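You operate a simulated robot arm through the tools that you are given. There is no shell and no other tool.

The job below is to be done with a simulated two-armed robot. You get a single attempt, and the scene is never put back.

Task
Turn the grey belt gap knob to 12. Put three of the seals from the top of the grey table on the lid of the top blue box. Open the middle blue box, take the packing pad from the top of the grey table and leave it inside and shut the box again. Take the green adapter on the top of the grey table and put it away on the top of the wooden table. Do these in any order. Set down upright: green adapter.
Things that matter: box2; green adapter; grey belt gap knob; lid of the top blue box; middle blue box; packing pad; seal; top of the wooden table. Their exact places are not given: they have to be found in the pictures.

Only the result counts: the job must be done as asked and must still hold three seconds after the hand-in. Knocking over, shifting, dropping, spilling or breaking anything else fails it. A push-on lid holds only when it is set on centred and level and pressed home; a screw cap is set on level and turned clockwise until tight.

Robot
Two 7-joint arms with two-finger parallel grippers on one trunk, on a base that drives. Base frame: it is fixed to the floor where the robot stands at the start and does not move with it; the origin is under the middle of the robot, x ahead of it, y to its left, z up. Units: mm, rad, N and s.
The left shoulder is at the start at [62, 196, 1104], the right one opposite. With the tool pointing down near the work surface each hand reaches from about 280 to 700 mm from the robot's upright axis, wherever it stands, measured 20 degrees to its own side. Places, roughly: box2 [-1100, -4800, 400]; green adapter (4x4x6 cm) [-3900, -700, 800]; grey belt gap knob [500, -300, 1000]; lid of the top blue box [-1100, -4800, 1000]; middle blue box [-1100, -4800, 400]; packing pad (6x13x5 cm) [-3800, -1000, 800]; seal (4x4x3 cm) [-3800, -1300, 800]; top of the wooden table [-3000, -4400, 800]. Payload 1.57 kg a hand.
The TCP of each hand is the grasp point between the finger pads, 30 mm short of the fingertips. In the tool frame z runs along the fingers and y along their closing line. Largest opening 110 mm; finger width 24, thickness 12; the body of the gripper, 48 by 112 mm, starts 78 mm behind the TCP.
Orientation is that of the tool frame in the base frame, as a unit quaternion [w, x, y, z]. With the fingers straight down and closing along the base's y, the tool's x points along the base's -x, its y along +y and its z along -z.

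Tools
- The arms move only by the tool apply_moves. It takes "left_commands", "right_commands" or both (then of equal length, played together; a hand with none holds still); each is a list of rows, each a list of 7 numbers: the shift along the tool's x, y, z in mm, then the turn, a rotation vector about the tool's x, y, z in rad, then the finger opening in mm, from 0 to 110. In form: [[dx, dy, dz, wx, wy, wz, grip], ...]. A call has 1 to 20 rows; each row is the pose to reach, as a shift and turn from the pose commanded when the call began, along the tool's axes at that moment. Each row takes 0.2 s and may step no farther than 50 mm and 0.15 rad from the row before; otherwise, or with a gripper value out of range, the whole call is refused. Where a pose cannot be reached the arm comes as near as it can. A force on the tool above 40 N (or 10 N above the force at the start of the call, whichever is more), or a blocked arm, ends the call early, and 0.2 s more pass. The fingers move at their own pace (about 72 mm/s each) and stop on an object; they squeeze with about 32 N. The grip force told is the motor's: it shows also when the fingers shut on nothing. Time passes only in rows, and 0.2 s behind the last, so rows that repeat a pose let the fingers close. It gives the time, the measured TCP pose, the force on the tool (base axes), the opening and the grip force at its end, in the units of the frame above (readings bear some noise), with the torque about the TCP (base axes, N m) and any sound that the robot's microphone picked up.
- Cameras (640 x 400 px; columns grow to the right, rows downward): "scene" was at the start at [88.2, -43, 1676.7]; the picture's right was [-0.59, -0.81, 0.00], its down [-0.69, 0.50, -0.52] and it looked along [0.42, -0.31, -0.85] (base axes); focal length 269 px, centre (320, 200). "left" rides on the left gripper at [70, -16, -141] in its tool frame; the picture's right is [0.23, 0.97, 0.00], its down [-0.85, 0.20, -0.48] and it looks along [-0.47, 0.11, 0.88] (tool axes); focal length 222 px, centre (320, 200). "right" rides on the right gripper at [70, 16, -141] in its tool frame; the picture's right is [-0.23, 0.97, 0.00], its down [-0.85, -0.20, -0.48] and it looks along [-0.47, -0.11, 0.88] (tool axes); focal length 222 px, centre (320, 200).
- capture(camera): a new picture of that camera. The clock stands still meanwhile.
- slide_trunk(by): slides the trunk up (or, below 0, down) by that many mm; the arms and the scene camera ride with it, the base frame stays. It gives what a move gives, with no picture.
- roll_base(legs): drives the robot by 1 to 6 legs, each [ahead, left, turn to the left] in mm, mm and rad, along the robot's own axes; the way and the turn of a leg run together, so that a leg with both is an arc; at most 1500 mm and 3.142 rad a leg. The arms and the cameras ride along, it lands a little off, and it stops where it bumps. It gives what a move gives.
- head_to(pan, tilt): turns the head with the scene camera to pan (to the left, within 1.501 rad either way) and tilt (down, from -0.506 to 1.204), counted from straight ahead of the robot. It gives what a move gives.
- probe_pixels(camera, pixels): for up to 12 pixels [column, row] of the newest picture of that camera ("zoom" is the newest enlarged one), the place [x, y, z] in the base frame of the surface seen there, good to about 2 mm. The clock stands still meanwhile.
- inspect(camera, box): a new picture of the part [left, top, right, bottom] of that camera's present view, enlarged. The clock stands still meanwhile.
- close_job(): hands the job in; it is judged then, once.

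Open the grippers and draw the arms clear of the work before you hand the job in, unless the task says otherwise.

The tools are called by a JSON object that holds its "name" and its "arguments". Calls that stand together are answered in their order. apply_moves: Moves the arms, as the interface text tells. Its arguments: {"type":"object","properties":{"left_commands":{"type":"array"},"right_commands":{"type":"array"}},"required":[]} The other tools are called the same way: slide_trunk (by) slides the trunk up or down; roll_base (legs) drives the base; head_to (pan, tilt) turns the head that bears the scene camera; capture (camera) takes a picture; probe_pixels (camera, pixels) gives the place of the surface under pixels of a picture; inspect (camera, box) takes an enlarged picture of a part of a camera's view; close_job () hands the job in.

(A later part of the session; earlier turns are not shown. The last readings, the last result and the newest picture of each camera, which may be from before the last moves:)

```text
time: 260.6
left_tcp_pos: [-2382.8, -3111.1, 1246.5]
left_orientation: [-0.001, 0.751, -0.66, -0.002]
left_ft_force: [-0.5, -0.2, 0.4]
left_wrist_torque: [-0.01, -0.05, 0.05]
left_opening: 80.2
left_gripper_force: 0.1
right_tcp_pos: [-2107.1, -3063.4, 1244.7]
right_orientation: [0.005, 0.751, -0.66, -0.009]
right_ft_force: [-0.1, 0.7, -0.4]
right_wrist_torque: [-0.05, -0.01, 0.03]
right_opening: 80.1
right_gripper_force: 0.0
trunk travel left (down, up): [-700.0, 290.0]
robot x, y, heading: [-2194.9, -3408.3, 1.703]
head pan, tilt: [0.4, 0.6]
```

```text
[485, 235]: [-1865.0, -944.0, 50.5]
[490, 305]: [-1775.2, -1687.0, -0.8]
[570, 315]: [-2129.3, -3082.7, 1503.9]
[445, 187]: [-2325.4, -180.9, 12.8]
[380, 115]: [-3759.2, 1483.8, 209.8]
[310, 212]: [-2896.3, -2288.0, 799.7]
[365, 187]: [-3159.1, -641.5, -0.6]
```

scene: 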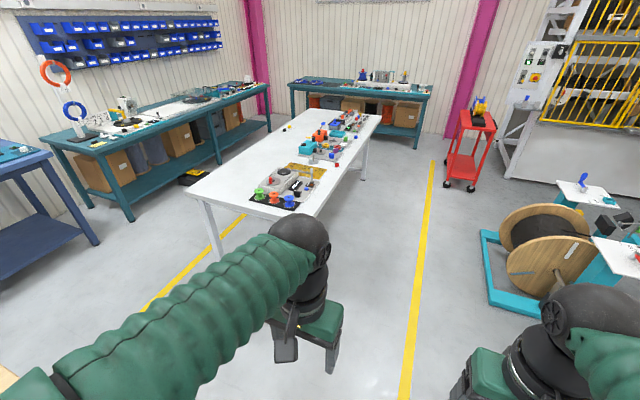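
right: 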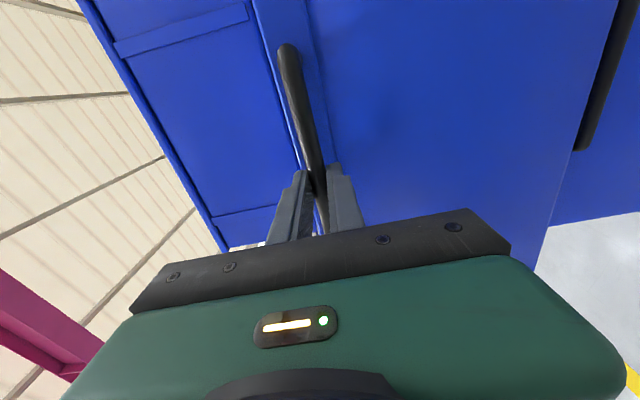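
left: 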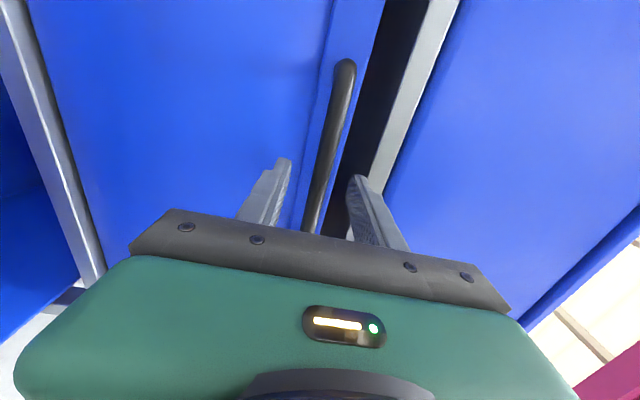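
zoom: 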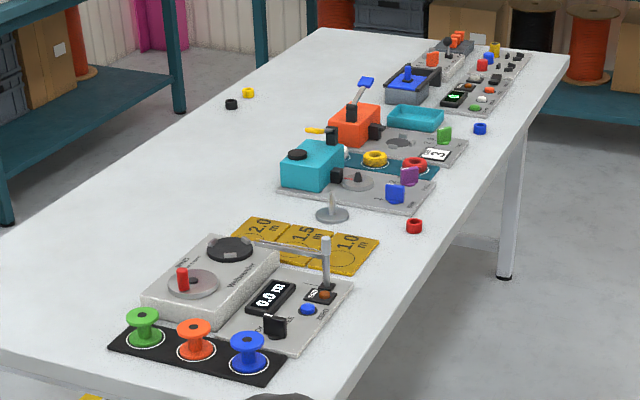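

Red seal at zoom (414,226), blue at (480,128), black (231,104), yellow (248,93). I probe them.

{"name": "probe_pixels", "arguments": {"camera": "zoom", "pixels": [[414, 226], [414, 232], [480, 128], [231, 104], [248, 93], [440, 260], [460, 215], [398, 240], [505, 150]]}}

```text
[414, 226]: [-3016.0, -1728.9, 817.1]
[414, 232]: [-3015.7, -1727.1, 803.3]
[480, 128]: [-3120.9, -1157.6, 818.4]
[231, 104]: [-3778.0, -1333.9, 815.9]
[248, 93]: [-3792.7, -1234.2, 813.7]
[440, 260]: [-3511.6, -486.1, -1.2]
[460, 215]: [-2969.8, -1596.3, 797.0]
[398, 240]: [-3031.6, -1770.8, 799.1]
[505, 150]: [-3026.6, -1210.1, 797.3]
```

Red is at ≈(-3026,-1715), blue at ≈(-3122,-1140), both near the front edge. I drive to about (-2580,-1430) and turn to face the table.

{"name": "roll_base", "arguments": {"legs": [[1006, 60, 0], [1006, 60, 0], [0, 0, 1.44]]}}

{"name": "head_to", "arguments": {"pan": 0.0, "tilt": 0.85}}

{"name": "capture", "arguments": {"camera": "scene"}}

```text
time: 274.1
left_tcp_pos: [-2911.8, -1605.5, 1247.3]
left_orientation: [0.001, 1.0, 0.014, -0.002]
left_ft_force: [-0.2, 0.0, -0.6]
left_wrist_torque: [0.01, 0.04, 0.01]
left_opening: 79.9
left_gripper_force: 0.0
right_tcp_pos: [-2933.4, -1325.7, 1246.2]
right_orientation: [0.01, 1.0, 0.015, -0.005]
right_ft_force: [0.2, 0.4, 0.3]
right_wrist_torque: [-0.02, -0.03, 0.01]
right_opening: 79.9
right_gripper_force: 0.0
trunk travel left (down, up): [-700.0, 290.0]
robot x, y, heading: [-2599.4, -1449.0, -3.116]
head pan, tilt: [0.4, 0.6]
```

```text
time: 275.0
left_tcp_pos: [-2912.7, -1604.2, 1247.0]
left_orientation: [0.0, 1.0, 0.015, -0.003]
left_ft_force: [-0.6, -0.6, 0.0]
left_wrist_torque: [0.0, 0.02, 0.0]
left_opening: 80.2
left_gripper_force: 0.1
right_tcp_pos: [-2932.6, -1326.1, 1245.6]
right_orientation: [0.01, 1.0, 0.014, -0.004]
right_ft_force: [0.3, 0.1, -0.2]
right_wrist_torque: [-0.01, 0.0, 0.01]
right_opening: 80.1
right_gripper_force: 0.0
trunk travel left (down, up): [-700.0, 290.0]
robot x, y, heading: [-2601.8, -1449.1, -3.109]
head pan, tilt: [0.0, 0.85]
```

```text
taken
```

scene: 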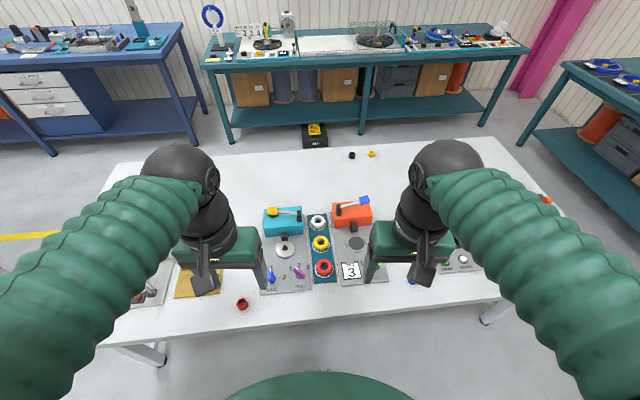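

Red seal is at (242,304); the blue one is hidden by the right gripper around (411,281). I take the hand pictures.

{"name": "capture", "arguments": {"camera": "left"}}

{"name": "capture", "arguments": {"camera": "right"}}

{"name": "probe_pixels", "arguments": {"camera": "scene", "pixels": [[242, 300], [242, 306], [236, 304], [249, 304], [411, 281]]}}

```text
taken
```

left: 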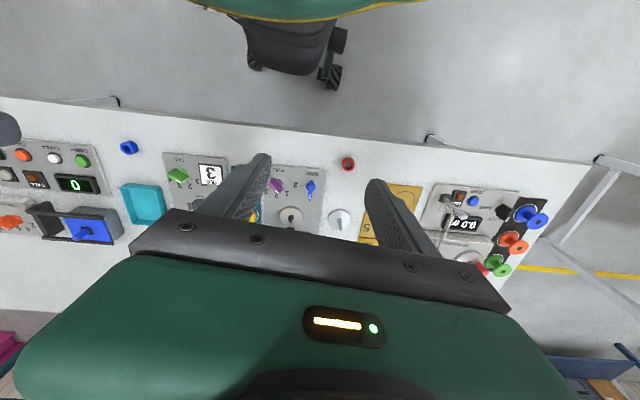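

```text
taken
```

right: 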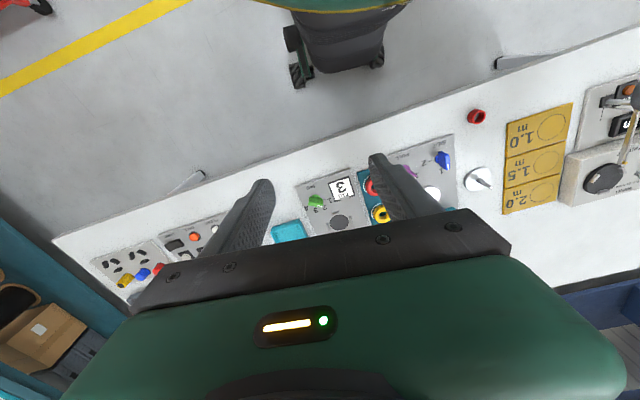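

```text
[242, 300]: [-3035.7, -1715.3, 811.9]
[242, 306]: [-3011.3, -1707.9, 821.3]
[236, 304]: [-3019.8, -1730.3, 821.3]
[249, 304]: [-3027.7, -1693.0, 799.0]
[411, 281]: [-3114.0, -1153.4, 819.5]
```

The left hand camera sees blue at (129,147) and red at (347,163). I probe both more exactly.

{"name": "inspect", "arguments": {"camera": "left", "box": [327, 143, 367, 183]}}

{"name": "probe_pixels", "arguments": {"camera": "left", "pixels": [[347, 159], [342, 164], [353, 163], [347, 168], [347, 163], [129, 143], [124, 147], [134, 147], [129, 151], [129, 146]]}}

```text
10.00 times, centred on (347, 163) of left
```

zoom: 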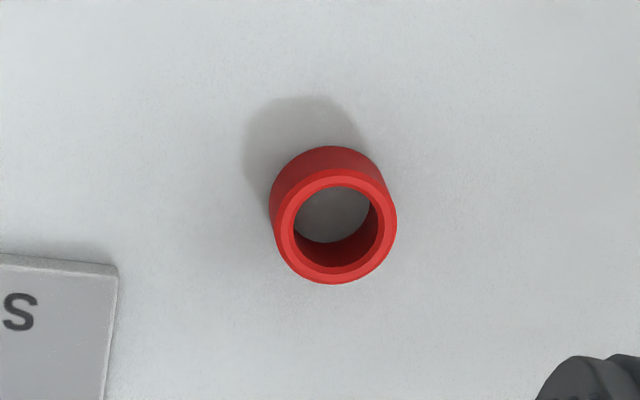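

```text
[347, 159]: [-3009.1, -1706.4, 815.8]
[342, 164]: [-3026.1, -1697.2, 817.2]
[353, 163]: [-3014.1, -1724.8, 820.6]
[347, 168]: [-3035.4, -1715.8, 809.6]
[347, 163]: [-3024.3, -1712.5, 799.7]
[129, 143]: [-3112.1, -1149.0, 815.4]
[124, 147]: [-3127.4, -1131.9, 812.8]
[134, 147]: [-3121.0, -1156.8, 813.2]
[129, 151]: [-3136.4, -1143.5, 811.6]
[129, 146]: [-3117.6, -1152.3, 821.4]
```

I probe the ring's rim through the zoom to get its centre.

{"name": "probe_pixels", "arguments": {"camera": "zoom", "pixels": [[284, 233], [389, 228], [336, 178], [334, 274], [300, 195], [372, 260], [335, 215]]}}

{"name": "inspect", "arguments": {"camera": "left", "box": [109, 127, 149, 167]}}

```text
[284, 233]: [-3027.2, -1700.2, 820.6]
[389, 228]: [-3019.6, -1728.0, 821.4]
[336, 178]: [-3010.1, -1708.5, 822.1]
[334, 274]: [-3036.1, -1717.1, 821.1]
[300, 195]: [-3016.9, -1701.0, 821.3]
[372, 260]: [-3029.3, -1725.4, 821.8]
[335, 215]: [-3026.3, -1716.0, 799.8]
```

```text
10.00 times, centred on (129, 147) of left
```

zoom: 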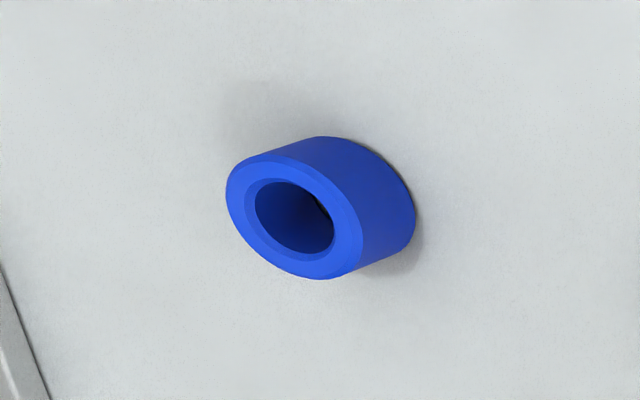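

{"name": "probe_pixels", "arguments": {"camera": "zoom", "pixels": [[240, 172], [348, 263], [232, 200], [352, 230], [275, 165], [310, 272], [380, 180]]}}

```text
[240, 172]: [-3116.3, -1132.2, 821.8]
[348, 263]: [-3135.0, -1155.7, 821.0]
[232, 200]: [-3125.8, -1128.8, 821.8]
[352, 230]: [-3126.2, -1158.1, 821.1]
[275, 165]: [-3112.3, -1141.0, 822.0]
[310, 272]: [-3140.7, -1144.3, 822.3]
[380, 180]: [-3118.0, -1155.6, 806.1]
```

Red centre (-3023,-1713.5), blue centre (-3126,-1143.4), tops at z≈821.5, OD ≈34 mm. I bring both hands above them at TCP z≈950 with 56 mm opening.

{"name": "apply_moves", "arguments": {"left_commands": [[-12.6, 11.7, 33, 0, 0, 0, 56], [-25.3, 23.5, 66, 0, 0, 0, 56], [-37.9, 35.2, 99, 0, 0, 0, 56], [-50.6, 46.9, 132, 0, 0, 0, 56], [-63.2, 58.7, 165, 0, 0, 0, 56], [-75.9, 70.4, 198, 0, 0, 0, 56], [-88.5, 82.1, 231, 0, 0, 0, 56], [-101.2, 93.9, 264, 0, 0, 0, 56], [-113.8, 105.6, 297, 0, 0, 0.03, 56], [-113.8, 105.6, 297, 0, 0, 0.03, 56]], "right_commands": [[-20.9, -20.9, 33, 0.002, 0.001, 0, 56], [-41.7, -41.8, 66, 0.004, 0.002, 0, 56], [-62.6, -62.6, 99, 0.007, 0.003, 0, 56], [-83.5, -83.5, 131, 0.009, 0.004, 0, 56], [-104.3, -104.4, 164, 0.011, 0.004, 0, 56], [-125.2, -125.3, 197, 0.013, 0.005, 0, 56], [-146.1, -146.1, 230, 0.016, 0.006, 0, 56], [-166.9, -167, 263, 0.018, 0.007, 0, 56], [-187.8, -187.9, 295.6, 0.02, 0.008, 0.03, 56], [-187.8, -187.9, 295.6, 0.02, 0.008, 0.03, 56]]}}

{"name": "capture", "arguments": {"camera": "left"}}

{"name": "capture", "arguments": {"camera": "right"}}

```text
time: 277.2
left_tcp_pos: [-3021.9, -1714.4, 953.5]
left_orientation: [0.001, 1.0, 0.0, -0.004]
left_ft_force: [-0.1, -0.4, 0.2]
left_wrist_torque: [-0.02, 0.03, -0.01]
left_opening: 56.0
left_gripper_force: 0.1
right_tcp_pos: [-3127.6, -1146.3, 946.2]
right_orientation: [0.0, 1.0, 0.0, -0.001]
right_ft_force: [1.0, -0.9, 0.3]
right_wrist_torque: [0.0, 0.02, 0.0]
right_opening: 55.9
right_gripper_force: 0.2
trunk travel left (down, up): [-700.0, 290.0]
robot x, y, heading: [-2600.8, -1448.4, -3.114]
head pan, tilt: [0.0, 0.85]
```

```text
taken
```

left: 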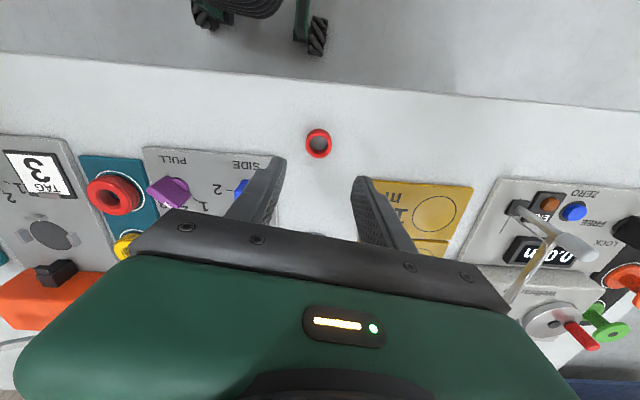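

```text
taken
```

right: 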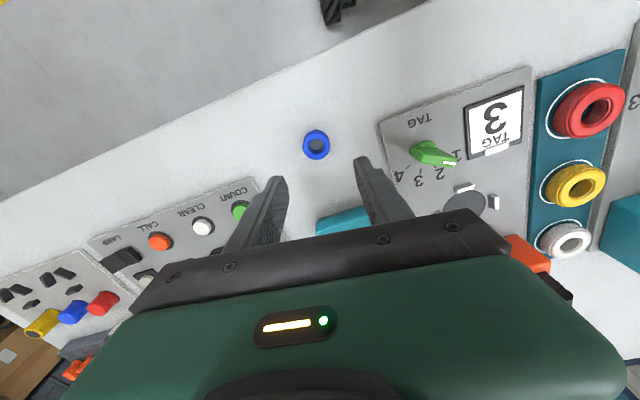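

Both rings are centred between the fingers. I re-probe the ring rims from these closer views.

{"name": "probe_pixels", "arguments": {"camera": "left", "pixels": [[307, 145], [329, 145], [318, 132], [318, 155], [310, 136], [326, 153]]}}

{"name": "probe_pixels", "arguments": {"camera": "right", "pixels": [[305, 146], [328, 146], [316, 134], [317, 156], [309, 137], [325, 154]]}}

```text
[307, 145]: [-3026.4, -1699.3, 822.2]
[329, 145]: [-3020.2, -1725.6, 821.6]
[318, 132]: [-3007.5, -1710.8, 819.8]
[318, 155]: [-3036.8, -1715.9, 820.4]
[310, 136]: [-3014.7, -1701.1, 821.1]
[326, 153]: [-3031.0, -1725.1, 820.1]
```

```text
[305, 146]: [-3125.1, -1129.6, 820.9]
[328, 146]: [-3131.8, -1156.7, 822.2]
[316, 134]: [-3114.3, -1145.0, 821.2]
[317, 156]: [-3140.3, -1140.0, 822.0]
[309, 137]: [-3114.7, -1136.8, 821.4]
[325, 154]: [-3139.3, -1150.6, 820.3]
```

I correct by 1–3 mm and descend both hands to TCP z≈834 with 48 mm opening.

{"name": "apply_moves", "arguments": {"left_commands": [[-1, -1, 30, 0, 0, 0, 50], [-1, -1, 60, 0, 0, 0, 48], [-1, -1, 90, 0, 0, 0, 48], [-1, -1, 110, 0, 0, 0, 48], [-1, -1, 118, 0, 0, 0, 48], [-1, -1, 118, 0, 0, 0, 48]], "right_commands": [[0, -3, 30, 0, 0, 0, 50], [0, -3, 60, 0, 0, 0, 48], [0, -3, 85, 0, 0, 0, 48], [0, -3, 104, 0, 0, 0, 48], [0, -3, 111, 0, 0, 0, 48], [0, -3, 111, 0, 0, 0, 48]]}}

{"name": "capture", "arguments": {"camera": "left"}}

{"name": "capture", "arguments": {"camera": "right"}}

```text
time: 278.6
left_tcp_pos: [-3025.0, -1713.4, 832.3]
left_orientation: [0.001, 1.0, -0.001, -0.003]
left_ft_force: [0.3, -0.1, 0.0]
left_wrist_torque: [0.01, -0.02, 0.01]
left_opening: 48.0
left_gripper_force: 0.1
right_tcp_pos: [-3130.9, -1145.9, 836.1]
right_orientation: [-0.001, 1.0, 0.0, 0.0]
right_ft_force: [0.3, -0.5, 0.7]
right_wrist_torque: [-0.01, 0.0, 0.0]
right_opening: 48.1
right_gripper_force: 0.2
trunk travel left (down, up): [-700.0, 290.0]
robot x, y, heading: [-2597.9, -1447.8, -3.112]
head pan, tilt: [0.0, 0.85]
```

```text
taken
```

left: 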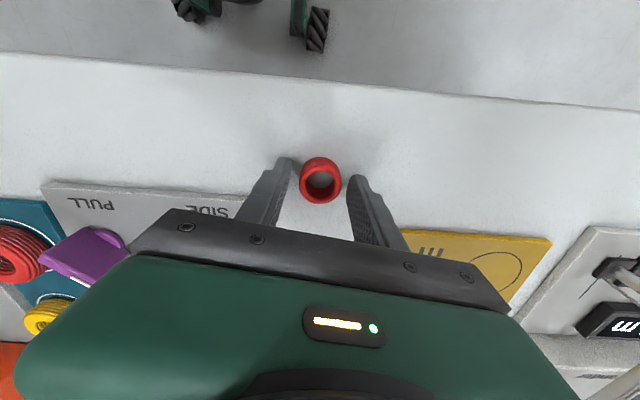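

```text
taken
```

right: 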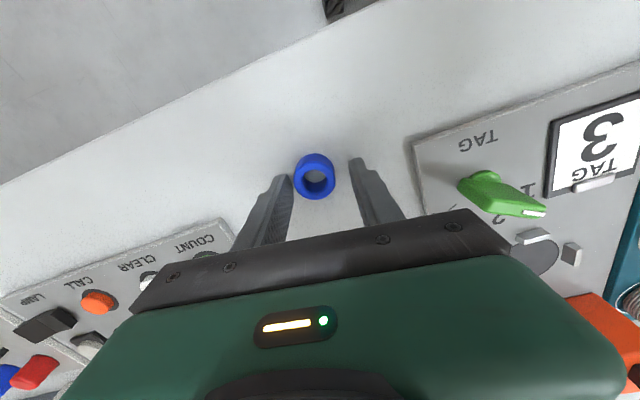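

Both seals sit between the finger tips. I close both grippers.

{"name": "apply_moves", "arguments": {"left_commands": [[0, 0, 0, 0, 0, 0, 42], [0, 0, 0, 0, 0, 0, 36], [0, 0, 0, 0, 0, 0, 32], [0, 0, 0, 0, 0, 0, 28], [0, 0, 0, 0, 0, 0, 26], [0, 0, 0, 0, 0, 0, 26]], "right_commands": [[0, 0, 0, 0, 0, 0, 42], [0, 0, 0, 0, 0, 0, 36], [0, 0, 0, 0, 0, 0, 32], [0, 0, 0, 0, 0, 0, 28], [0, 0, 0, 0, 0, 0, 26], [0, 0, 0, 0, 0, 0, 26]]}}

```text
time: 280.0
left_tcp_pos: [-3024.2, -1711.9, 832.7]
left_orientation: [0.001, 1.0, -0.001, -0.003]
left_ft_force: [-0.5, 0.6, 0.0]
left_wrist_torque: [0.01, 0.02, 0.0]
left_opening: 31.4
left_gripper_force: 32.2
right_tcp_pos: [-3129.9, -1146.6, 836.2]
right_orientation: [0.0, 1.0, 0.0, 0.0]
right_ft_force: [0.3, -0.9, 0.5]
right_wrist_torque: [-0.01, 0.0, -0.01]
right_opening: 31.4
right_gripper_force: 31.7
trunk travel left (down, up): [-700.0, 290.0]
robot x, y, heading: [-2602.3, -1448.4, -3.114]
head pan, tilt: [0.0, 0.85]
```

Both are gripped at 31.4 mm. I lift them and check the pictures.

{"name": "apply_moves", "arguments": {"left_commands": [[0, 0, -10, 0, 0, 0, 26], [0, 0, -35, 0, 0, 0, 26], [0, 0, -70, 0, 0, 0, 26], [0, 0, -110, 0, 0, 0, 26], [0, 0, -150, 0, 0, 0, 26]], "right_commands": [[0, 0, -10, 0, 0, 0, 26], [0, 0, -35, 0, 0, 0, 26], [0, 0, -70, 0, 0, 0, 26], [0, 0, -110, 0, 0, 0, 26], [0, 0, -150, 0, 0, 0, 26]]}}

{"name": "capture", "arguments": {"camera": "left"}}

{"name": "capture", "arguments": {"camera": "right"}}

```text
time: 281.2
left_tcp_pos: [-3022.2, -1712.9, 985.5]
left_orientation: [0.001, 1.0, 0.0, -0.002]
left_ft_force: [0.1, 0.2, 0.0]
left_wrist_torque: [-0.02, 0.05, -0.02]
left_opening: 31.4
left_gripper_force: 31.5
right_tcp_pos: [-3127.5, -1145.2, 992.6]
right_orientation: [0.0, 1.0, 0.0, -0.001]
right_ft_force: [0.2, 0.1, 0.2]
right_wrist_torque: [-0.05, 0.01, -0.02]
right_opening: 31.3
right_gripper_force: 31.8
trunk travel left (down, up): [-700.0, 290.0]
robot x, y, heading: [-2596.5, -1450.3, -3.114]
head pan, tilt: [0.0, 0.85]
```

```text
taken
```

left: 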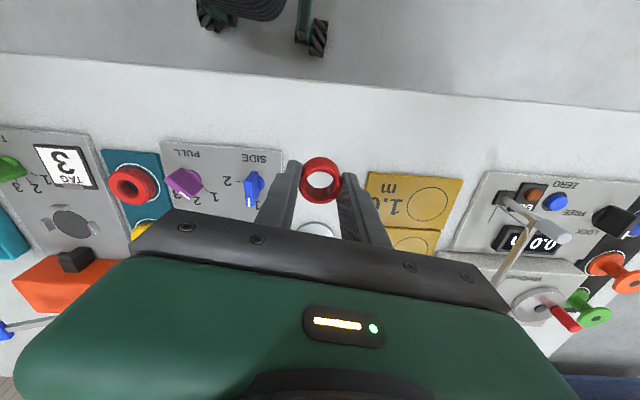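

```text
taken
```

right: 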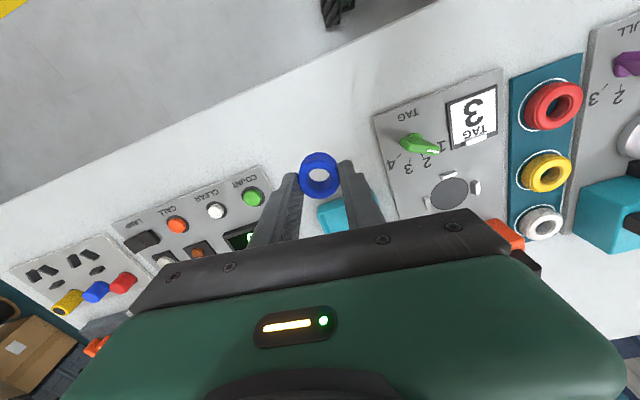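

Both seals are held. I tuck the hands and then drive to the north side of the box stack, to face the lid from +y.

{"name": "apply_moves", "arguments": {"left_commands": [[0, 0, -33, 0, 0, 0, 26], [15, -15, -66, 0, 0, 0, 26], [30, -30, -99, 0, 0, 0, 26], [46, -46, -132, 0, 0, 0, 26], [62, -62, -165, 0, 0, 0, 26], [78, -78, -198, 0, 0, 0, 26], [94, -94, -230, 0, 0, 0, 26], [110, -108, -262, 0, 0, 0, 26], [110, -108, -262, 0, 0, 0, 26]], "right_commands": [[0, 0, -40, 0, 0, 0, 26], [25, 22, -75, 0, 0, 0, 26], [52, 48, -105, 0, 0, 0, 26], [80, 74, -135, 0, 0, 0, 26], [108, 100, -165, 0, 0, 0, 26], [136, 127, -195, 0, 0, 0, 26], [165, 154, -225, 0, 0, 0, 26], [194, 181, -254, 0, 0, 0, 26], [194, 181, -254, 0, 0, 0, 26]]}}

{"name": "roll_base", "arguments": {"legs": [[-125, 904, 0], [-225, 906, 0], [0, 0, 1.543]]}}

{"name": "head_to", "arguments": {"pan": 0.3, "tilt": 0.6}}

{"name": "capture", "arguments": {"camera": "scene"}}

```text
time: 283.2
left_tcp_pos: [-2913.0, -1605.8, 1245.8]
left_orientation: [0.001, 1.0, 0.0, -0.002]
left_ft_force: [0.3, 0.3, -0.4]
left_wrist_torque: [0.02, 0.0, 0.02]
left_opening: 31.4
left_gripper_force: 31.9
right_tcp_pos: [-2935.5, -1325.3, 1243.1]
right_orientation: [0.0, 1.0, -0.001, 0.001]
right_ft_force: [-0.6, 1.6, 0.0]
right_wrist_torque: [-0.02, 0.0, 0.01]
right_opening: 31.3
right_gripper_force: 31.9
trunk travel left (down, up): [-700.0, 290.0]
robot x, y, heading: [-2601.0, -1450.6, -3.11]
head pan, tilt: [0.0, 0.85]
```

```text
time: 296.4
left_tcp_pos: [-2031.4, -3557.4, 1246.0]
left_orientation: [0.003, 0.691, 0.723, -0.001]
left_ft_force: [-0.3, -0.1, -0.2]
left_wrist_torque: [0.0, 0.0, -0.01]
left_opening: 31.3
left_gripper_force: 32.6
right_tcp_pos: [-2311.3, -3594.3, 1242.6]
right_orientation: [0.0, 0.69, 0.724, 0.0]
right_ft_force: [-0.1, -0.4, 0.3]
right_wrist_torque: [-0.01, -0.01, -0.03]
right_opening: 31.3
right_gripper_force: 31.4
trunk travel left (down, up): [-700.0, 290.0]
robot x, y, heading: [-2203.6, -3253.4, -1.496]
head pan, tilt: [0.0, 0.85]
```

```text
time: 297.2
left_tcp_pos: [-2032.0, -3558.0, 1245.4]
left_orientation: [0.003, 0.69, 0.723, -0.001]
left_ft_force: [0.5, -0.4, -0.5]
left_wrist_torque: [0.02, -0.04, 0.07]
left_opening: 31.3
left_gripper_force: 32.5
right_tcp_pos: [-2310.9, -3595.1, 1241.8]
right_orientation: [0.0, 0.69, 0.724, -0.001]
right_ft_force: [-0.1, 0.4, 0.1]
right_wrist_torque: [0.01, -0.01, -0.04]
right_opening: 31.4
right_gripper_force: 32.0
trunk travel left (down, up): [-700.0, 290.0]
robot x, y, heading: [-2201.9, -3257.5, -1.499]
head pan, tilt: [0.3, 0.6]
```

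```text
taken
```

scene: 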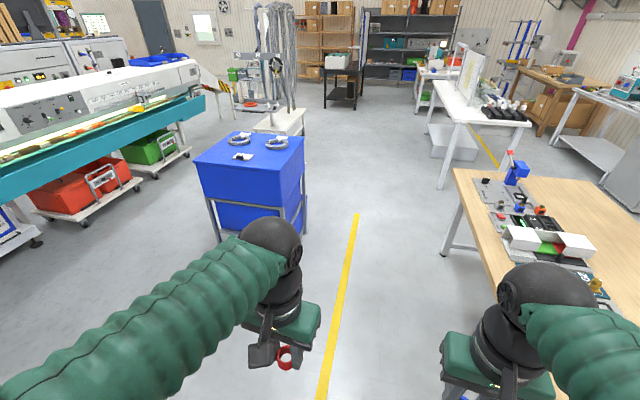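

The stack is ahead-left; I probe the conveyor's carts on the left and the lid's corners for the approach.

{"name": "probe_pixels", "arguments": {"camera": "scene", "pixels": [[130, 205], [190, 155], [40, 245], [205, 95], [197, 158], [304, 140], [240, 160], [305, 232], [215, 240], [70, 160], [250, 330]]}}

{"name": "inspect", "arguments": {"camera": "scene", "box": [185, 125, 315, 205]}}

```text
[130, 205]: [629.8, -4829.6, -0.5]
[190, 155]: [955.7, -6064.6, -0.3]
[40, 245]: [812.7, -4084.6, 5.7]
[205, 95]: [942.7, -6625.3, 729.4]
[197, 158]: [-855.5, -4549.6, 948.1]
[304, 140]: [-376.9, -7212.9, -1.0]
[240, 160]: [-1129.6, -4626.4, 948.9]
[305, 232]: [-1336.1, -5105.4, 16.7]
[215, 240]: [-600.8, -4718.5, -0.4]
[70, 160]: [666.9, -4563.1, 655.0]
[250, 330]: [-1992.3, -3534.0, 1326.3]
```

```text
4.92 times, centred on (250, 165) of scene
```

zoom: 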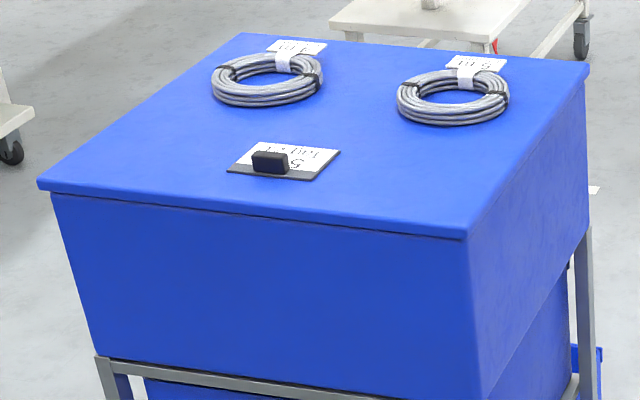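

The lid's near-left and near-right areas are free. I drive to about (-1198,-4204), facing the lid squarely.

{"name": "roll_base", "arguments": {"legs": [[1016, 933, 0.074]]}}

{"name": "head_to", "arguments": {"pan": 0.0, "tilt": 0.9}}

{"name": "capture", "arguments": {"camera": "scene"}}

```text
time: 304.2
left_tcp_pos: [-978.5, -4477.1, 1246.5]
left_orientation: [0.003, 0.677, 0.736, -0.001]
left_ft_force: [-0.1, -0.4, 0.1]
left_wrist_torque: [-0.01, -0.01, 0.0]
left_opening: 31.3
left_gripper_force: 32.1
right_tcp_pos: [-1258.7, -4523.2, 1241.8]
right_orientation: [0.0, 0.677, 0.736, -0.001]
right_ft_force: [-0.7, -0.5, -0.3]
right_wrist_torque: [0.01, -0.05, -0.03]
right_opening: 31.6
right_gripper_force: 32.3
trunk travel left (down, up): [-700.0, 290.0]
robot x, y, heading: [-1162.5, -4181.6, -1.458]
head pan, tilt: [0.3, 0.6]
```

```text
time: 305.0
left_tcp_pos: [-977.7, -4477.8, 1245.2]
left_orientation: [0.003, 0.677, 0.736, -0.001]
left_ft_force: [0.2, 0.6, -0.3]
left_wrist_torque: [0.0, -0.01, 0.02]
left_opening: 31.4
left_gripper_force: 32.4
right_tcp_pos: [-1258.5, -4523.1, 1241.3]
right_orientation: [0.0, 0.676, 0.737, 0.0]
right_ft_force: [1.0, 0.2, -0.6]
right_wrist_torque: [0.01, -0.03, -0.02]
right_opening: 31.3
right_gripper_force: 31.9
trunk travel left (down, up): [-700.0, 290.0]
robot x, y, heading: [-1162.0, -4180.8, -1.455]
head pan, tilt: [0.0, 0.901]
```

```text
taken
```

scene: 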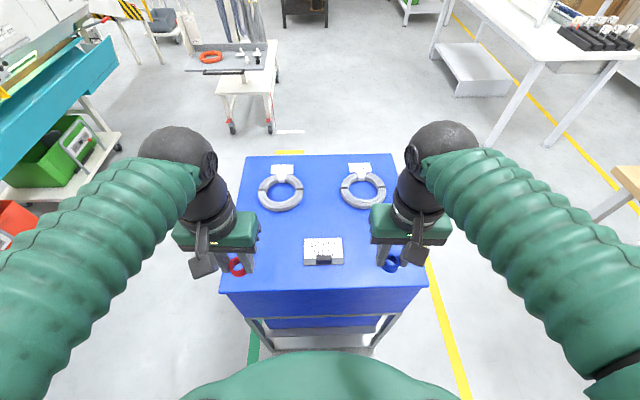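

Hands are over the near edge. I probe the lid around the planned set-down spots and the clip note and coils.

{"name": "probe_pixels", "arguments": {"camera": "scene", "pixels": [[224, 288], [425, 284], [246, 158], [396, 155], [304, 240], [343, 262], [303, 264], [280, 209], [345, 205], [275, 245], [370, 240], [281, 193]]}}

```text
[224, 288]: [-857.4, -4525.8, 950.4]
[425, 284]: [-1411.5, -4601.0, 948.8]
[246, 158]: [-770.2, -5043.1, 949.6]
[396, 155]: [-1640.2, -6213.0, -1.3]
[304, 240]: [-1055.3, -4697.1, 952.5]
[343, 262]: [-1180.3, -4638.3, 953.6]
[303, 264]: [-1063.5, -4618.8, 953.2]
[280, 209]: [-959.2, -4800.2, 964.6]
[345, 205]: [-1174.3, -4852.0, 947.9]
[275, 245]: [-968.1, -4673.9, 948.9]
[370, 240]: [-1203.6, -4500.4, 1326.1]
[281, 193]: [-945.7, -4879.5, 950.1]
```

Lid top is z≈949.5; spots (-935,-4640) for red and (-1330,-4690) for blue are clear of the clip note and coils. I bring both hands to about 18 mm above contact there.

{"name": "apply_moves", "arguments": {"left_commands": [[-25, 4, 20, 0, 0, 0, 26], [-50, 9, 50, 0, 0, 0, 26], [-75, 13, 85, 0, 0, 0, 26], [-100, 18, 120, 0, 0, 0, 26], [-125, 22, 155, 0, 0, 0, 26], [-145, 26, 190, 0, 0, 0, 26], [-165.5, 29.2, 220, 0, 0, 0, 26], [-165.5, 29.2, 245, 0, 0, 0, 26], [-165.5, 29.2, 245, 0, 0, 0, 26]], "right_commands": [[-25, -13, 20, 0, 0, 0, 26], [-50, -26, 50, 0, 0, 0, 26], [-75, -40, 85, 0, 0, 0, 26], [-100, -53, 120, 0, 0, 0, 26], [-125, -66, 155, 0, 0, 0, 26], [-145, -77, 185, 0, 0, 0, 26], [-160.4, -85.2, 215, 0, 0, 0, 26], [-160.4, -85.2, 238.5, 0, 0, 0, 26], [-160.4, -85.2, 238.5, 0, 0, 0, 26]]}}

{"name": "capture", "arguments": {"camera": "left"}}

{"name": "capture", "arguments": {"camera": "right"}}

```text
time: 307.0
left_tcp_pos: [-936.1, -4638.9, 1000.6]
left_orientation: [0.002, 0.677, 0.736, -0.002]
left_ft_force: [0.0, 0.7, 0.5]
left_wrist_torque: [-0.01, 0.01, 0.01]
left_opening: 31.3
left_gripper_force: 31.7
right_tcp_pos: [-1329.8, -4690.5, 1004.3]
right_orientation: [0.001, 0.677, 0.736, -0.001]
right_ft_force: [-0.6, 0.6, -0.5]
right_wrist_torque: [-0.01, -0.01, -0.01]
right_opening: 31.1
right_gripper_force: 32.0
trunk travel left (down, up): [-700.0, 290.0]
robot x, y, heading: [-1162.0, -4182.2, -1.46]
head pan, tilt: [0.0, 0.901]
```

```text
taken
```

left: 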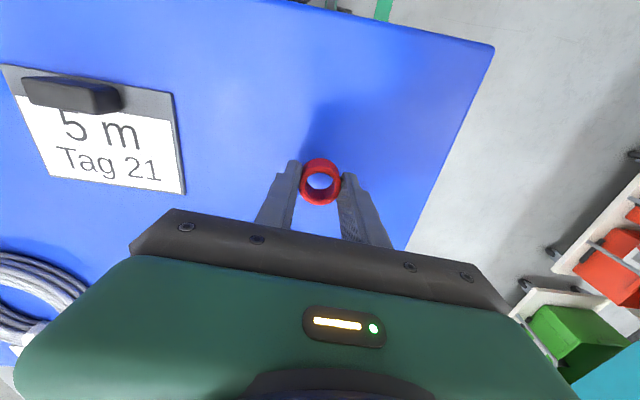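

```text
taken
```

right: 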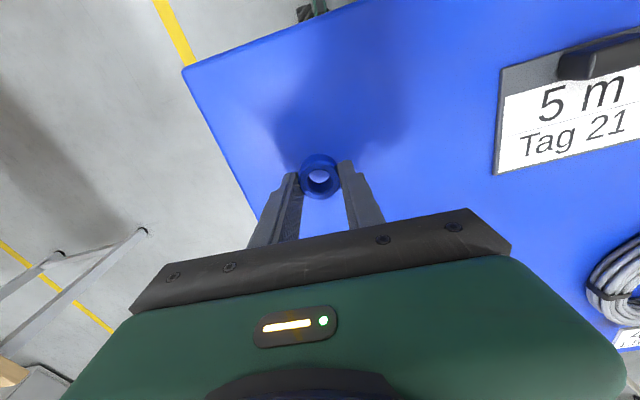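

Both seals hang over clear lid areas. I lower both 15 mm, then continue in small rows until touch.

{"name": "apply_moves", "arguments": {"left_commands": [[0, 0, 8, 0, 0, 0, 26], [0, 0, 14, 0, 0, 0, 26], [0, 0, 16, 0, 0, 0, 26], [0, 0, 16, 0, 0, 0, 26]], "right_commands": [[0, 0, 8, 0, 0, 0, 26], [0, 0, 14, 0, 0, 0, 26], [0, 0, 16, 0, 0, 0, 26], [0, 0, 16, 0, 0, 0, 26]]}}

{"name": "apply_moves", "arguments": {"left_commands": [[0, 0, 1, 0, 0, 0, 26], [0, 0, 2, 0, 0, 0, 26]], "right_commands": [[0, 0, 1, 0, 0, 0, 26], [0, 0, 2, 0, 0, 0, 26]]}}

```text
time: 308.0
left_tcp_pos: [-935.4, -4642.9, 984.2]
left_orientation: [0.003, 0.678, 0.735, -0.001]
left_ft_force: [0.5, -1.0, -0.4]
left_wrist_torque: [0.0, 0.0, 0.01]
left_opening: 31.4
left_gripper_force: 31.6
right_tcp_pos: [-1328.7, -4692.2, 987.3]
right_orientation: [0.0, 0.677, 0.736, 0.0]
right_ft_force: [-0.1, -0.4, -0.3]
right_wrist_torque: [0.0, -0.01, -0.03]
right_opening: 31.1
right_gripper_force: 32.5
trunk travel left (down, up): [-700.0, 290.0]
robot x, y, heading: [-1161.1, -4181.5, -1.455]
head pan, tilt: [0.0, 0.901]
```

```text
time: 308.6
left_tcp_pos: [-934.8, -4641.0, 983.9]
left_orientation: [0.002, 0.678, 0.735, -0.001]
left_ft_force: [0.0, -0.5, 0.3]
left_wrist_torque: [-0.05, -0.02, 0.02]
left_opening: 31.1
left_gripper_force: 31.8
right_tcp_pos: [-1328.1, -4691.0, 986.2]
right_orientation: [0.001, 0.677, 0.736, -0.002]
right_ft_force: [-1.2, -2.3, 9.2]
right_wrist_torque: [0.01, 0.0, 0.0]
right_opening: 31.3
right_gripper_force: 31.9
trunk travel left (down, up): [-700.0, 290.0]
robot x, y, heading: [-1164.7, -4184.6, -1.459]
head pan, tilt: [0.0, 0.901]
```

Blue (right) has touched (9 N). I lower the left by 2 mm more while opening the right.

{"name": "apply_moves", "arguments": {"left_commands": [[0, 0, 1, 0, 0, 0, 26], [0, 0, 2, 0, 0, 0, 26], [0, 0, 2, 0, 0, 0, 26]], "right_commands": [[0, 0, -0.5, 0, 0, 0, 36], [0, 0, -0.5, 0, 0, 0, 44], [0, 0, -0.5, 0, 0, 0, 50]]}}

```text
time: 309.4
left_tcp_pos: [-936.2, -4641.5, 981.5]
left_orientation: [0.004, 0.678, 0.735, -0.003]
left_ft_force: [2.7, -4.2, 17.4]
left_wrist_torque: [-0.04, 0.0, 0.04]
left_opening: 31.3
left_gripper_force: 32.2
right_tcp_pos: [-1328.6, -4690.3, 987.3]
right_orientation: [-0.001, 0.677, 0.736, 0.0]
right_ft_force: [-0.3, 0.8, 0.4]
right_wrist_torque: [0.0, 0.0, 0.0]
right_opening: 50.0
right_gripper_force: 0.1
trunk travel left (down, up): [-700.0, 290.0]
robot x, y, heading: [-1162.3, -4179.1, -1.455]
head pan, tilt: [0.0, 0.901]
```

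Red (left) touched too (17 N). I ease up 1 mm, open the left, and then lift both hands.

{"name": "apply_moves", "arguments": {"left_commands": [[0, 0, -1, 0, 0, 0, 36], [0, 0, -1, 0, 0, 0, 44], [0, 0, -1, 0, 0, 0, 50], [0, 0, -20, 0, 0, 0, 50], [0, 0, -55, 0, 0, 0, 50], [0, 0, -95, 0, 0, 0, 50], [0, 0, -135, 0, 0, 0, 60]], "right_commands": [[0, 0, 0, 0, 0, 0, 50], [0, 0, 0, 0, 0, 0, 50], [0, 0, 0, 0, 0, 0, 50], [0, 0, -20, 0, 0, 0, 50], [0, 0, -55, 0, 0, 0, 50], [0, 0, -95, 0, 0, 0, 50], [0, 0, -135, 0, 0, 0, 60]]}}

{"name": "capture", "arguments": {"camera": "left"}}

{"name": "capture", "arguments": {"camera": "right"}}

```text
time: 311.0
left_tcp_pos: [-940.9, -4639.9, 1122.0]
left_orientation: [0.002, 0.678, 0.735, -0.001]
left_ft_force: [0.1, 0.2, -0.5]
left_wrist_torque: [-0.04, 0.02, -0.01]
left_opening: 60.0
left_gripper_force: 0.0
right_tcp_pos: [-1329.0, -4686.9, 1123.7]
right_orientation: [0.0, 0.677, 0.736, 0.0]
right_ft_force: [0.4, 0.3, 0.2]
right_wrist_torque: [-0.02, 0.01, 0.01]
right_opening: 59.8
right_gripper_force: 0.1
trunk travel left (down, up): [-700.0, 290.0]
robot x, y, heading: [-1160.2, -4179.2, -1.459]
head pan, tilt: [0.0, 0.901]
```

```text
taken
```

left: 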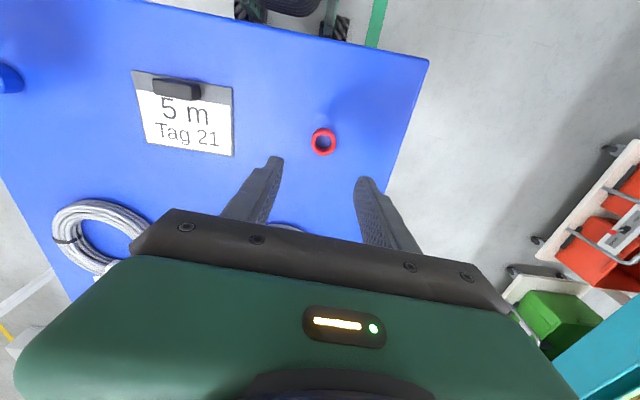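

```text
taken
```

right: 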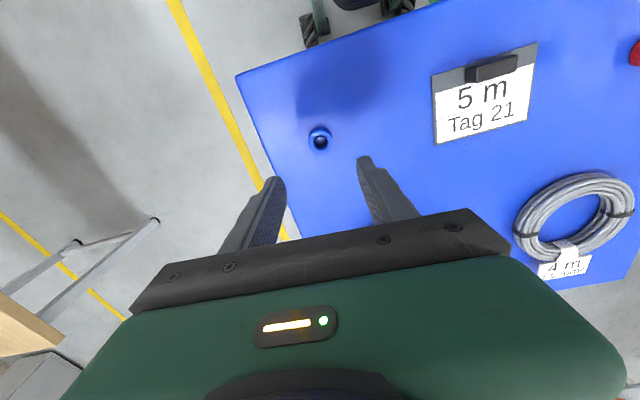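

Red and blue stand on the lid. I tuck the hands again, back off from the stack and turn to heading 0 for the drive through the gap between the tables.

{"name": "apply_moves", "arguments": {"left_commands": [[0, 0, -40, 0, 0, 0, 60], [30, -5, -75, 0, 0, 0, 60], [70, -12, -100, 0, 0, 0, 60], [110, -20, -115, 0, 0, 0, 60], [150, -27, -123, 0, 0, 0, 60], [165, -29, -123, 0, 0, 0, 60]], "right_commands": [[0, 0, -40, 0, 0, 0, 60], [30, 16, -75, 0, 0, 0, 60], [68, 36, -98, 0, 0, 0, 60], [105, 56, -112, 0, 0, 0, 60], [140, 75, -118, 0, 0, 0, 60], [160, 85, -118, 0, 0, 0, 60]]}}

{"name": "capture", "arguments": {"camera": "scene"}}

{"name": "roll_base", "arguments": {"legs": [[-300, 0, 0], [0, 0, 1.457]]}}

```text
time: 312.4
left_tcp_pos: [-978.6, -4477.7, 1238.1]
left_orientation: [0.003, 0.677, 0.736, -0.002]
left_ft_force: [-0.1, 0.6, 0.7]
left_wrist_torque: [0.0, 0.02, -0.04]
left_opening: 60.0
left_gripper_force: 0.0
right_tcp_pos: [-1261.5, -4520.9, 1241.3]
right_orientation: [0.001, 0.677, 0.736, -0.001]
right_ft_force: [0.6, 0.4, 0.7]
right_wrist_torque: [-0.03, 0.0, 0.0]
right_opening: 59.5
right_gripper_force: 0.1
trunk travel left (down, up): [-700.0, 290.0]
robot x, y, heading: [-1159.7, -4181.3, -1.457]
head pan, tilt: [0.0, 0.901]
```

```text
taken
```

scene: 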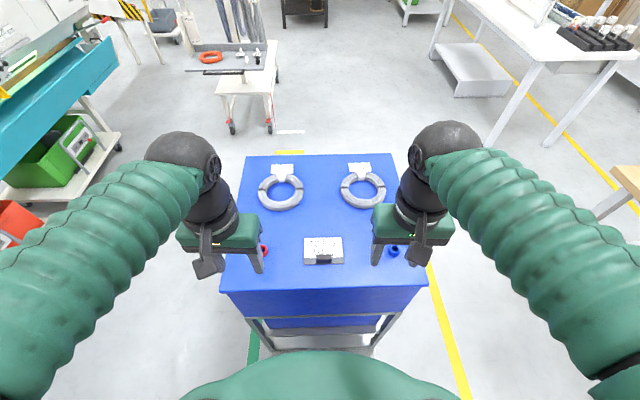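

```text
time: 318.0
left_tcp_pos: [-875.0, -3734.0, 1237.1]
left_orientation: [0.002, 0.021, 1.0, 0.0]
left_ft_force: [0.3, 0.9, -0.8]
left_wrist_torque: [0.01, 0.03, 0.0]
left_opening: 59.8
left_gripper_force: 0.1
right_tcp_pos: [-866.9, -4018.1, 1242.0]
right_orientation: [0.0, 0.022, 1.0, -0.001]
right_ft_force: [0.6, 0.0, -0.1]
right_wrist_torque: [0.01, 0.01, -0.03]
right_opening: 60.0
right_gripper_force: 0.1
trunk travel left (down, up): [-700.0, 290.0]
robot x, y, heading: [-1195.4, -3878.0, -0.01]
head pan, tilt: [0.0, 0.901]
```

Heading is 0 now. I drive backward in known open floor to (-2350,-2880), then through the gap to (-3500,-2960).

{"name": "roll_base", "arguments": {"legs": [[-583, 493, 0.005], [-583, 493, 0.005]]}}

{"name": "head_to", "arguments": {"pan": 1.5, "tilt": 0.6}}

{"name": "capture", "arguments": {"camera": "scene"}}

{"name": "head_to", "arguments": {"pan": -1.5, "tilt": 0.6}}

{"name": "capture", "arguments": {"camera": "scene"}}

```text
time: 325.9
left_tcp_pos: [-2021.6, -2713.8, 1236.5]
left_orientation: [0.002, 0.019, 1.0, 0.002]
left_ft_force: [0.0, 0.0, -0.9]
left_wrist_torque: [-0.02, -0.02, -0.03]
left_opening: 59.8
left_gripper_force: 0.0
right_tcp_pos: [-2013.8, -2998.4, 1241.5]
right_orientation: [-0.001, 0.021, 1.0, 0.0]
right_ft_force: [-0.6, 0.0, -0.2]
right_wrist_torque: [-0.01, 0.0, 0.01]
right_opening: 59.9
right_gripper_force: 0.1
trunk travel left (down, up): [-700.0, 290.0]
robot x, y, heading: [-2342.8, -2856.7, -0.011]
head pan, tilt: [0.0, 0.901]
```

```text
time: 327.5
left_tcp_pos: [-2021.8, -2712.1, 1238.4]
left_orientation: [0.003, 0.02, 1.0, 0.0]
left_ft_force: [-0.3, 0.6, -0.4]
left_wrist_torque: [0.0, 0.0, 0.01]
left_opening: 60.1
left_gripper_force: 0.0
right_tcp_pos: [-2013.8, -2997.0, 1242.3]
right_orientation: [0.0, 0.021, 1.0, 0.0]
right_ft_force: [-0.2, -0.4, 0.0]
right_wrist_torque: [0.03, -0.01, 0.01]
right_opening: 60.1
right_gripper_force: 0.0
trunk travel left (down, up): [-700.0, 290.0]
robot x, y, heading: [-2341.8, -2861.3, -0.011]
head pan, tilt: [1.499, 0.6]
```

```text
taken
```

scene: 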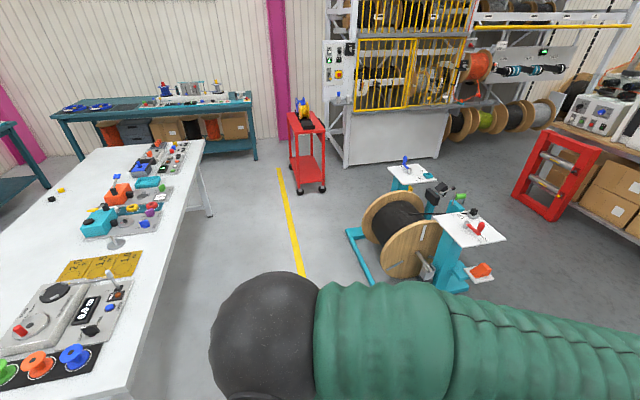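

```text
time: 330.1
left_tcp_pos: [-2022.2, -2712.8, 1237.2]
left_orientation: [0.003, 0.019, 1.0, 0.0]
left_ft_force: [-0.7, 0.5, 0.1]
left_wrist_torque: [0.0, -0.01, -0.02]
left_opening: 59.9
left_gripper_force: 0.1
right_tcp_pos: [-2013.2, -2997.6, 1242.1]
right_orientation: [0.0, 0.019, 1.0, 0.0]
right_ft_force: [0.1, -0.1, 0.3]
right_wrist_torque: [-0.02, 0.04, 0.02]
right_opening: 59.8
right_gripper_force: 0.1
trunk travel left (down, up): [-700.0, 290.0]
robot x, y, heading: [-2341.4, -2856.5, -0.013]
head pan, tilt: [-1.499, 0.6]
```

```text
taken
```

scene: 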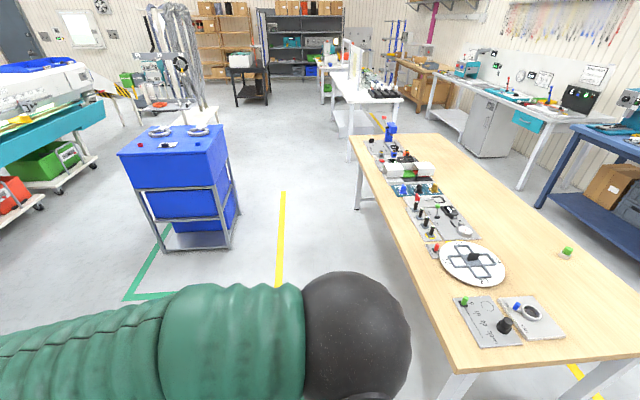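

The adapter still stands on the wooden table at (567,252). I probe the wooden table's near end before backing through the gap.

{"name": "probe_pixels", "arguments": {"camera": "scene", "pixels": [[458, 368], [636, 345], [600, 365], [567, 252], [566, 257]]}}

```text
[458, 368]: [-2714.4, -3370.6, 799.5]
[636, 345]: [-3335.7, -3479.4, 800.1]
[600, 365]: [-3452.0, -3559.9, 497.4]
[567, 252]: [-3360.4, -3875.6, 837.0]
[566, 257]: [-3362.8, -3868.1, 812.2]
```

The gap is open (y from about -2400 to -3370). I back through it and on into the rear aisle.

{"name": "roll_base", "arguments": {"legs": [[-1157, -107, 0.006], [-803, 245, 0.006]]}}

{"name": "head_to", "arguments": {"pan": 1.3, "tilt": 0.6}}

{"name": "capture", "arguments": {"camera": "scene"}}

```text
time: 340.2
left_tcp_pos: [-4016.5, -2576.0, 1237.6]
left_orientation: [0.003, -0.002, 1.0, 0.0]
left_ft_force: [1.1, -0.6, -0.5]
left_wrist_torque: [0.02, 0.02, -0.02]
left_opening: 59.8
left_gripper_force: 0.1
right_tcp_pos: [-3994.8, -2861.4, 1242.1]
right_orientation: [-0.001, -0.002, 1.0, 0.0]
right_ft_force: [-0.8, 0.9, -0.6]
right_wrist_torque: [0.01, 0.01, -0.02]
right_opening: 59.9
right_gripper_force: 0.1
trunk travel left (down, up): [-700.0, 290.0]
robot x, y, heading: [-4333.0, -2735.9, 0.034]
head pan, tilt: [-1.499, 0.6]
```

```text
time: 342.6
left_tcp_pos: [-4016.5, -2575.8, 1237.8]
left_orientation: [0.002, -0.002, 1.0, 0.001]
left_ft_force: [-0.1, 0.2, -0.1]
left_wrist_torque: [0.0, -0.01, 0.01]
left_opening: 60.1
left_gripper_force: 0.0
right_tcp_pos: [-3994.7, -2860.6, 1242.3]
right_orientation: [0.0, -0.002, 1.0, 0.0]
right_ft_force: [0.3, -0.2, 0.7]
right_wrist_torque: [0.0, 0.02, -0.02]
right_opening: 59.9
right_gripper_force: 0.1
trunk travel left (down, up): [-700.0, 290.0]
robot x, y, heading: [-4328.8, -2734.9, 0.033]
head pan, tilt: [1.3, 0.6]
```

```text
taken
```

scene: 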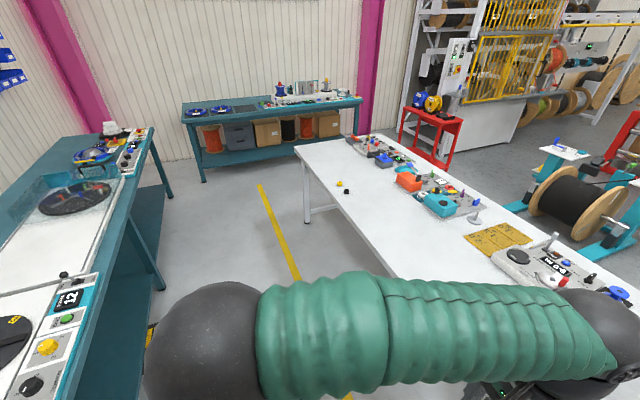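

I probe the aisle: teal bench edge, the small floor item at (150,332), table edge.

{"name": "probe_pixels", "arguments": {"camera": "scene", "pixels": [[150, 330], [148, 345], [165, 255], [150, 140], [395, 275], [300, 155], [260, 250], [339, 184], [347, 191]]}}

```text
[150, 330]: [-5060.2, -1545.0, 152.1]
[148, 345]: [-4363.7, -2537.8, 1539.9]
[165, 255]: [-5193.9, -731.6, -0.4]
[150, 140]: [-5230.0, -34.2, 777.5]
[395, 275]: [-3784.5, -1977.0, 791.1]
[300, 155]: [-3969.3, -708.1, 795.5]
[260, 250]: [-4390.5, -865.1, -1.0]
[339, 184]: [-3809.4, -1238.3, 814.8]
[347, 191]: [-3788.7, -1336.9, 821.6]
```

The aisle is clear. I strafe left (toward +y) by 1335 mm to (-4330,-1400).

{"name": "roll_base", "arguments": {"legs": [[44, 1335, -0.033]]}}

{"name": "head_to", "arguments": {"pan": 0.1, "tilt": 0.9}}

{"name": "capture", "arguments": {"camera": "scene"}}

```text
time: 349.4
left_tcp_pos: [-3966.9, -1247.1, 1237.6]
left_orientation: [0.002, 0.029, 1.0, 0.001]
left_ft_force: [0.5, -0.7, 1.0]
left_wrist_torque: [0.0, 0.0, 0.0]
left_opening: 60.0
left_gripper_force: 0.0
right_tcp_pos: [-3963.1, -1533.7, 1242.3]
right_orientation: [0.0, 0.03, 1.0, 0.001]
right_ft_force: [-0.5, 0.1, 0.4]
right_wrist_torque: [-0.01, 0.0, 0.01]
right_opening: 59.9
right_gripper_force: 0.2
trunk travel left (down, up): [-700.0, 290.0]
robot x, y, heading: [-4290.5, -1383.8, -0.028]
head pan, tilt: [1.3, 0.6]
```

```text
time: 350.8
left_tcp_pos: [-3966.3, -1246.9, 1237.5]
left_orientation: [0.003, 0.029, 1.0, 0.001]
left_ft_force: [0.3, 0.0, 0.2]
left_wrist_torque: [0.0, 0.03, 0.01]
left_opening: 60.0
left_gripper_force: 0.0
right_tcp_pos: [-3963.5, -1531.0, 1242.3]
right_orientation: [-0.001, 0.03, 1.0, 0.0]
right_ft_force: [-0.2, 0.3, 0.8]
right_wrist_torque: [0.02, -0.01, 0.0]
right_opening: 60.1
right_gripper_force: 0.1
trunk travel left (down, up): [-700.0, 290.0]
robot x, y, heading: [-4288.7, -1385.1, -0.028]
head pan, tilt: [0.099, 0.901]
```

```text
taken
```

scene: 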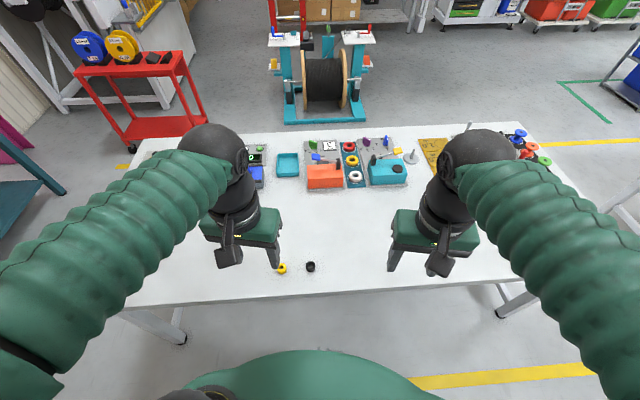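

Yellow at (282,268) and black at (310,267). I look with the left hand camera to measure the yellow one.

{"name": "capture", "arguments": {"camera": "left"}}

```text
taken
```

left: 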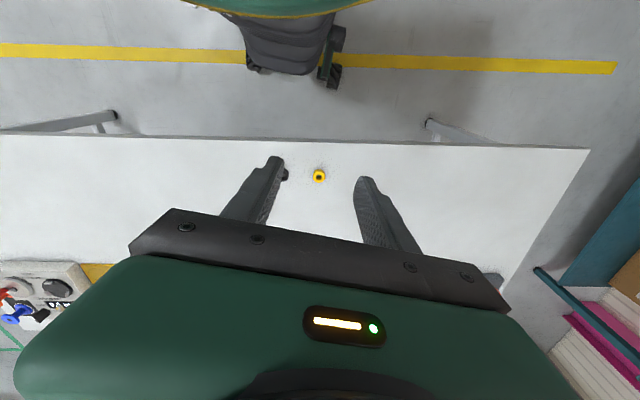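

{"name": "inspect", "arguments": {"camera": "left", "box": [299, 156, 339, 196]}}

```text
10.00 times, centred on (319, 176) of left
```

zoom: 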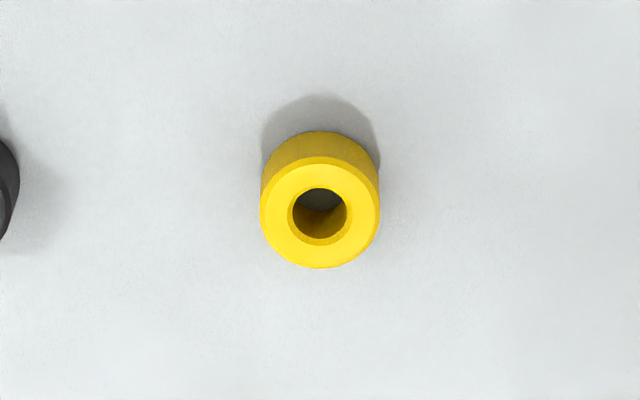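

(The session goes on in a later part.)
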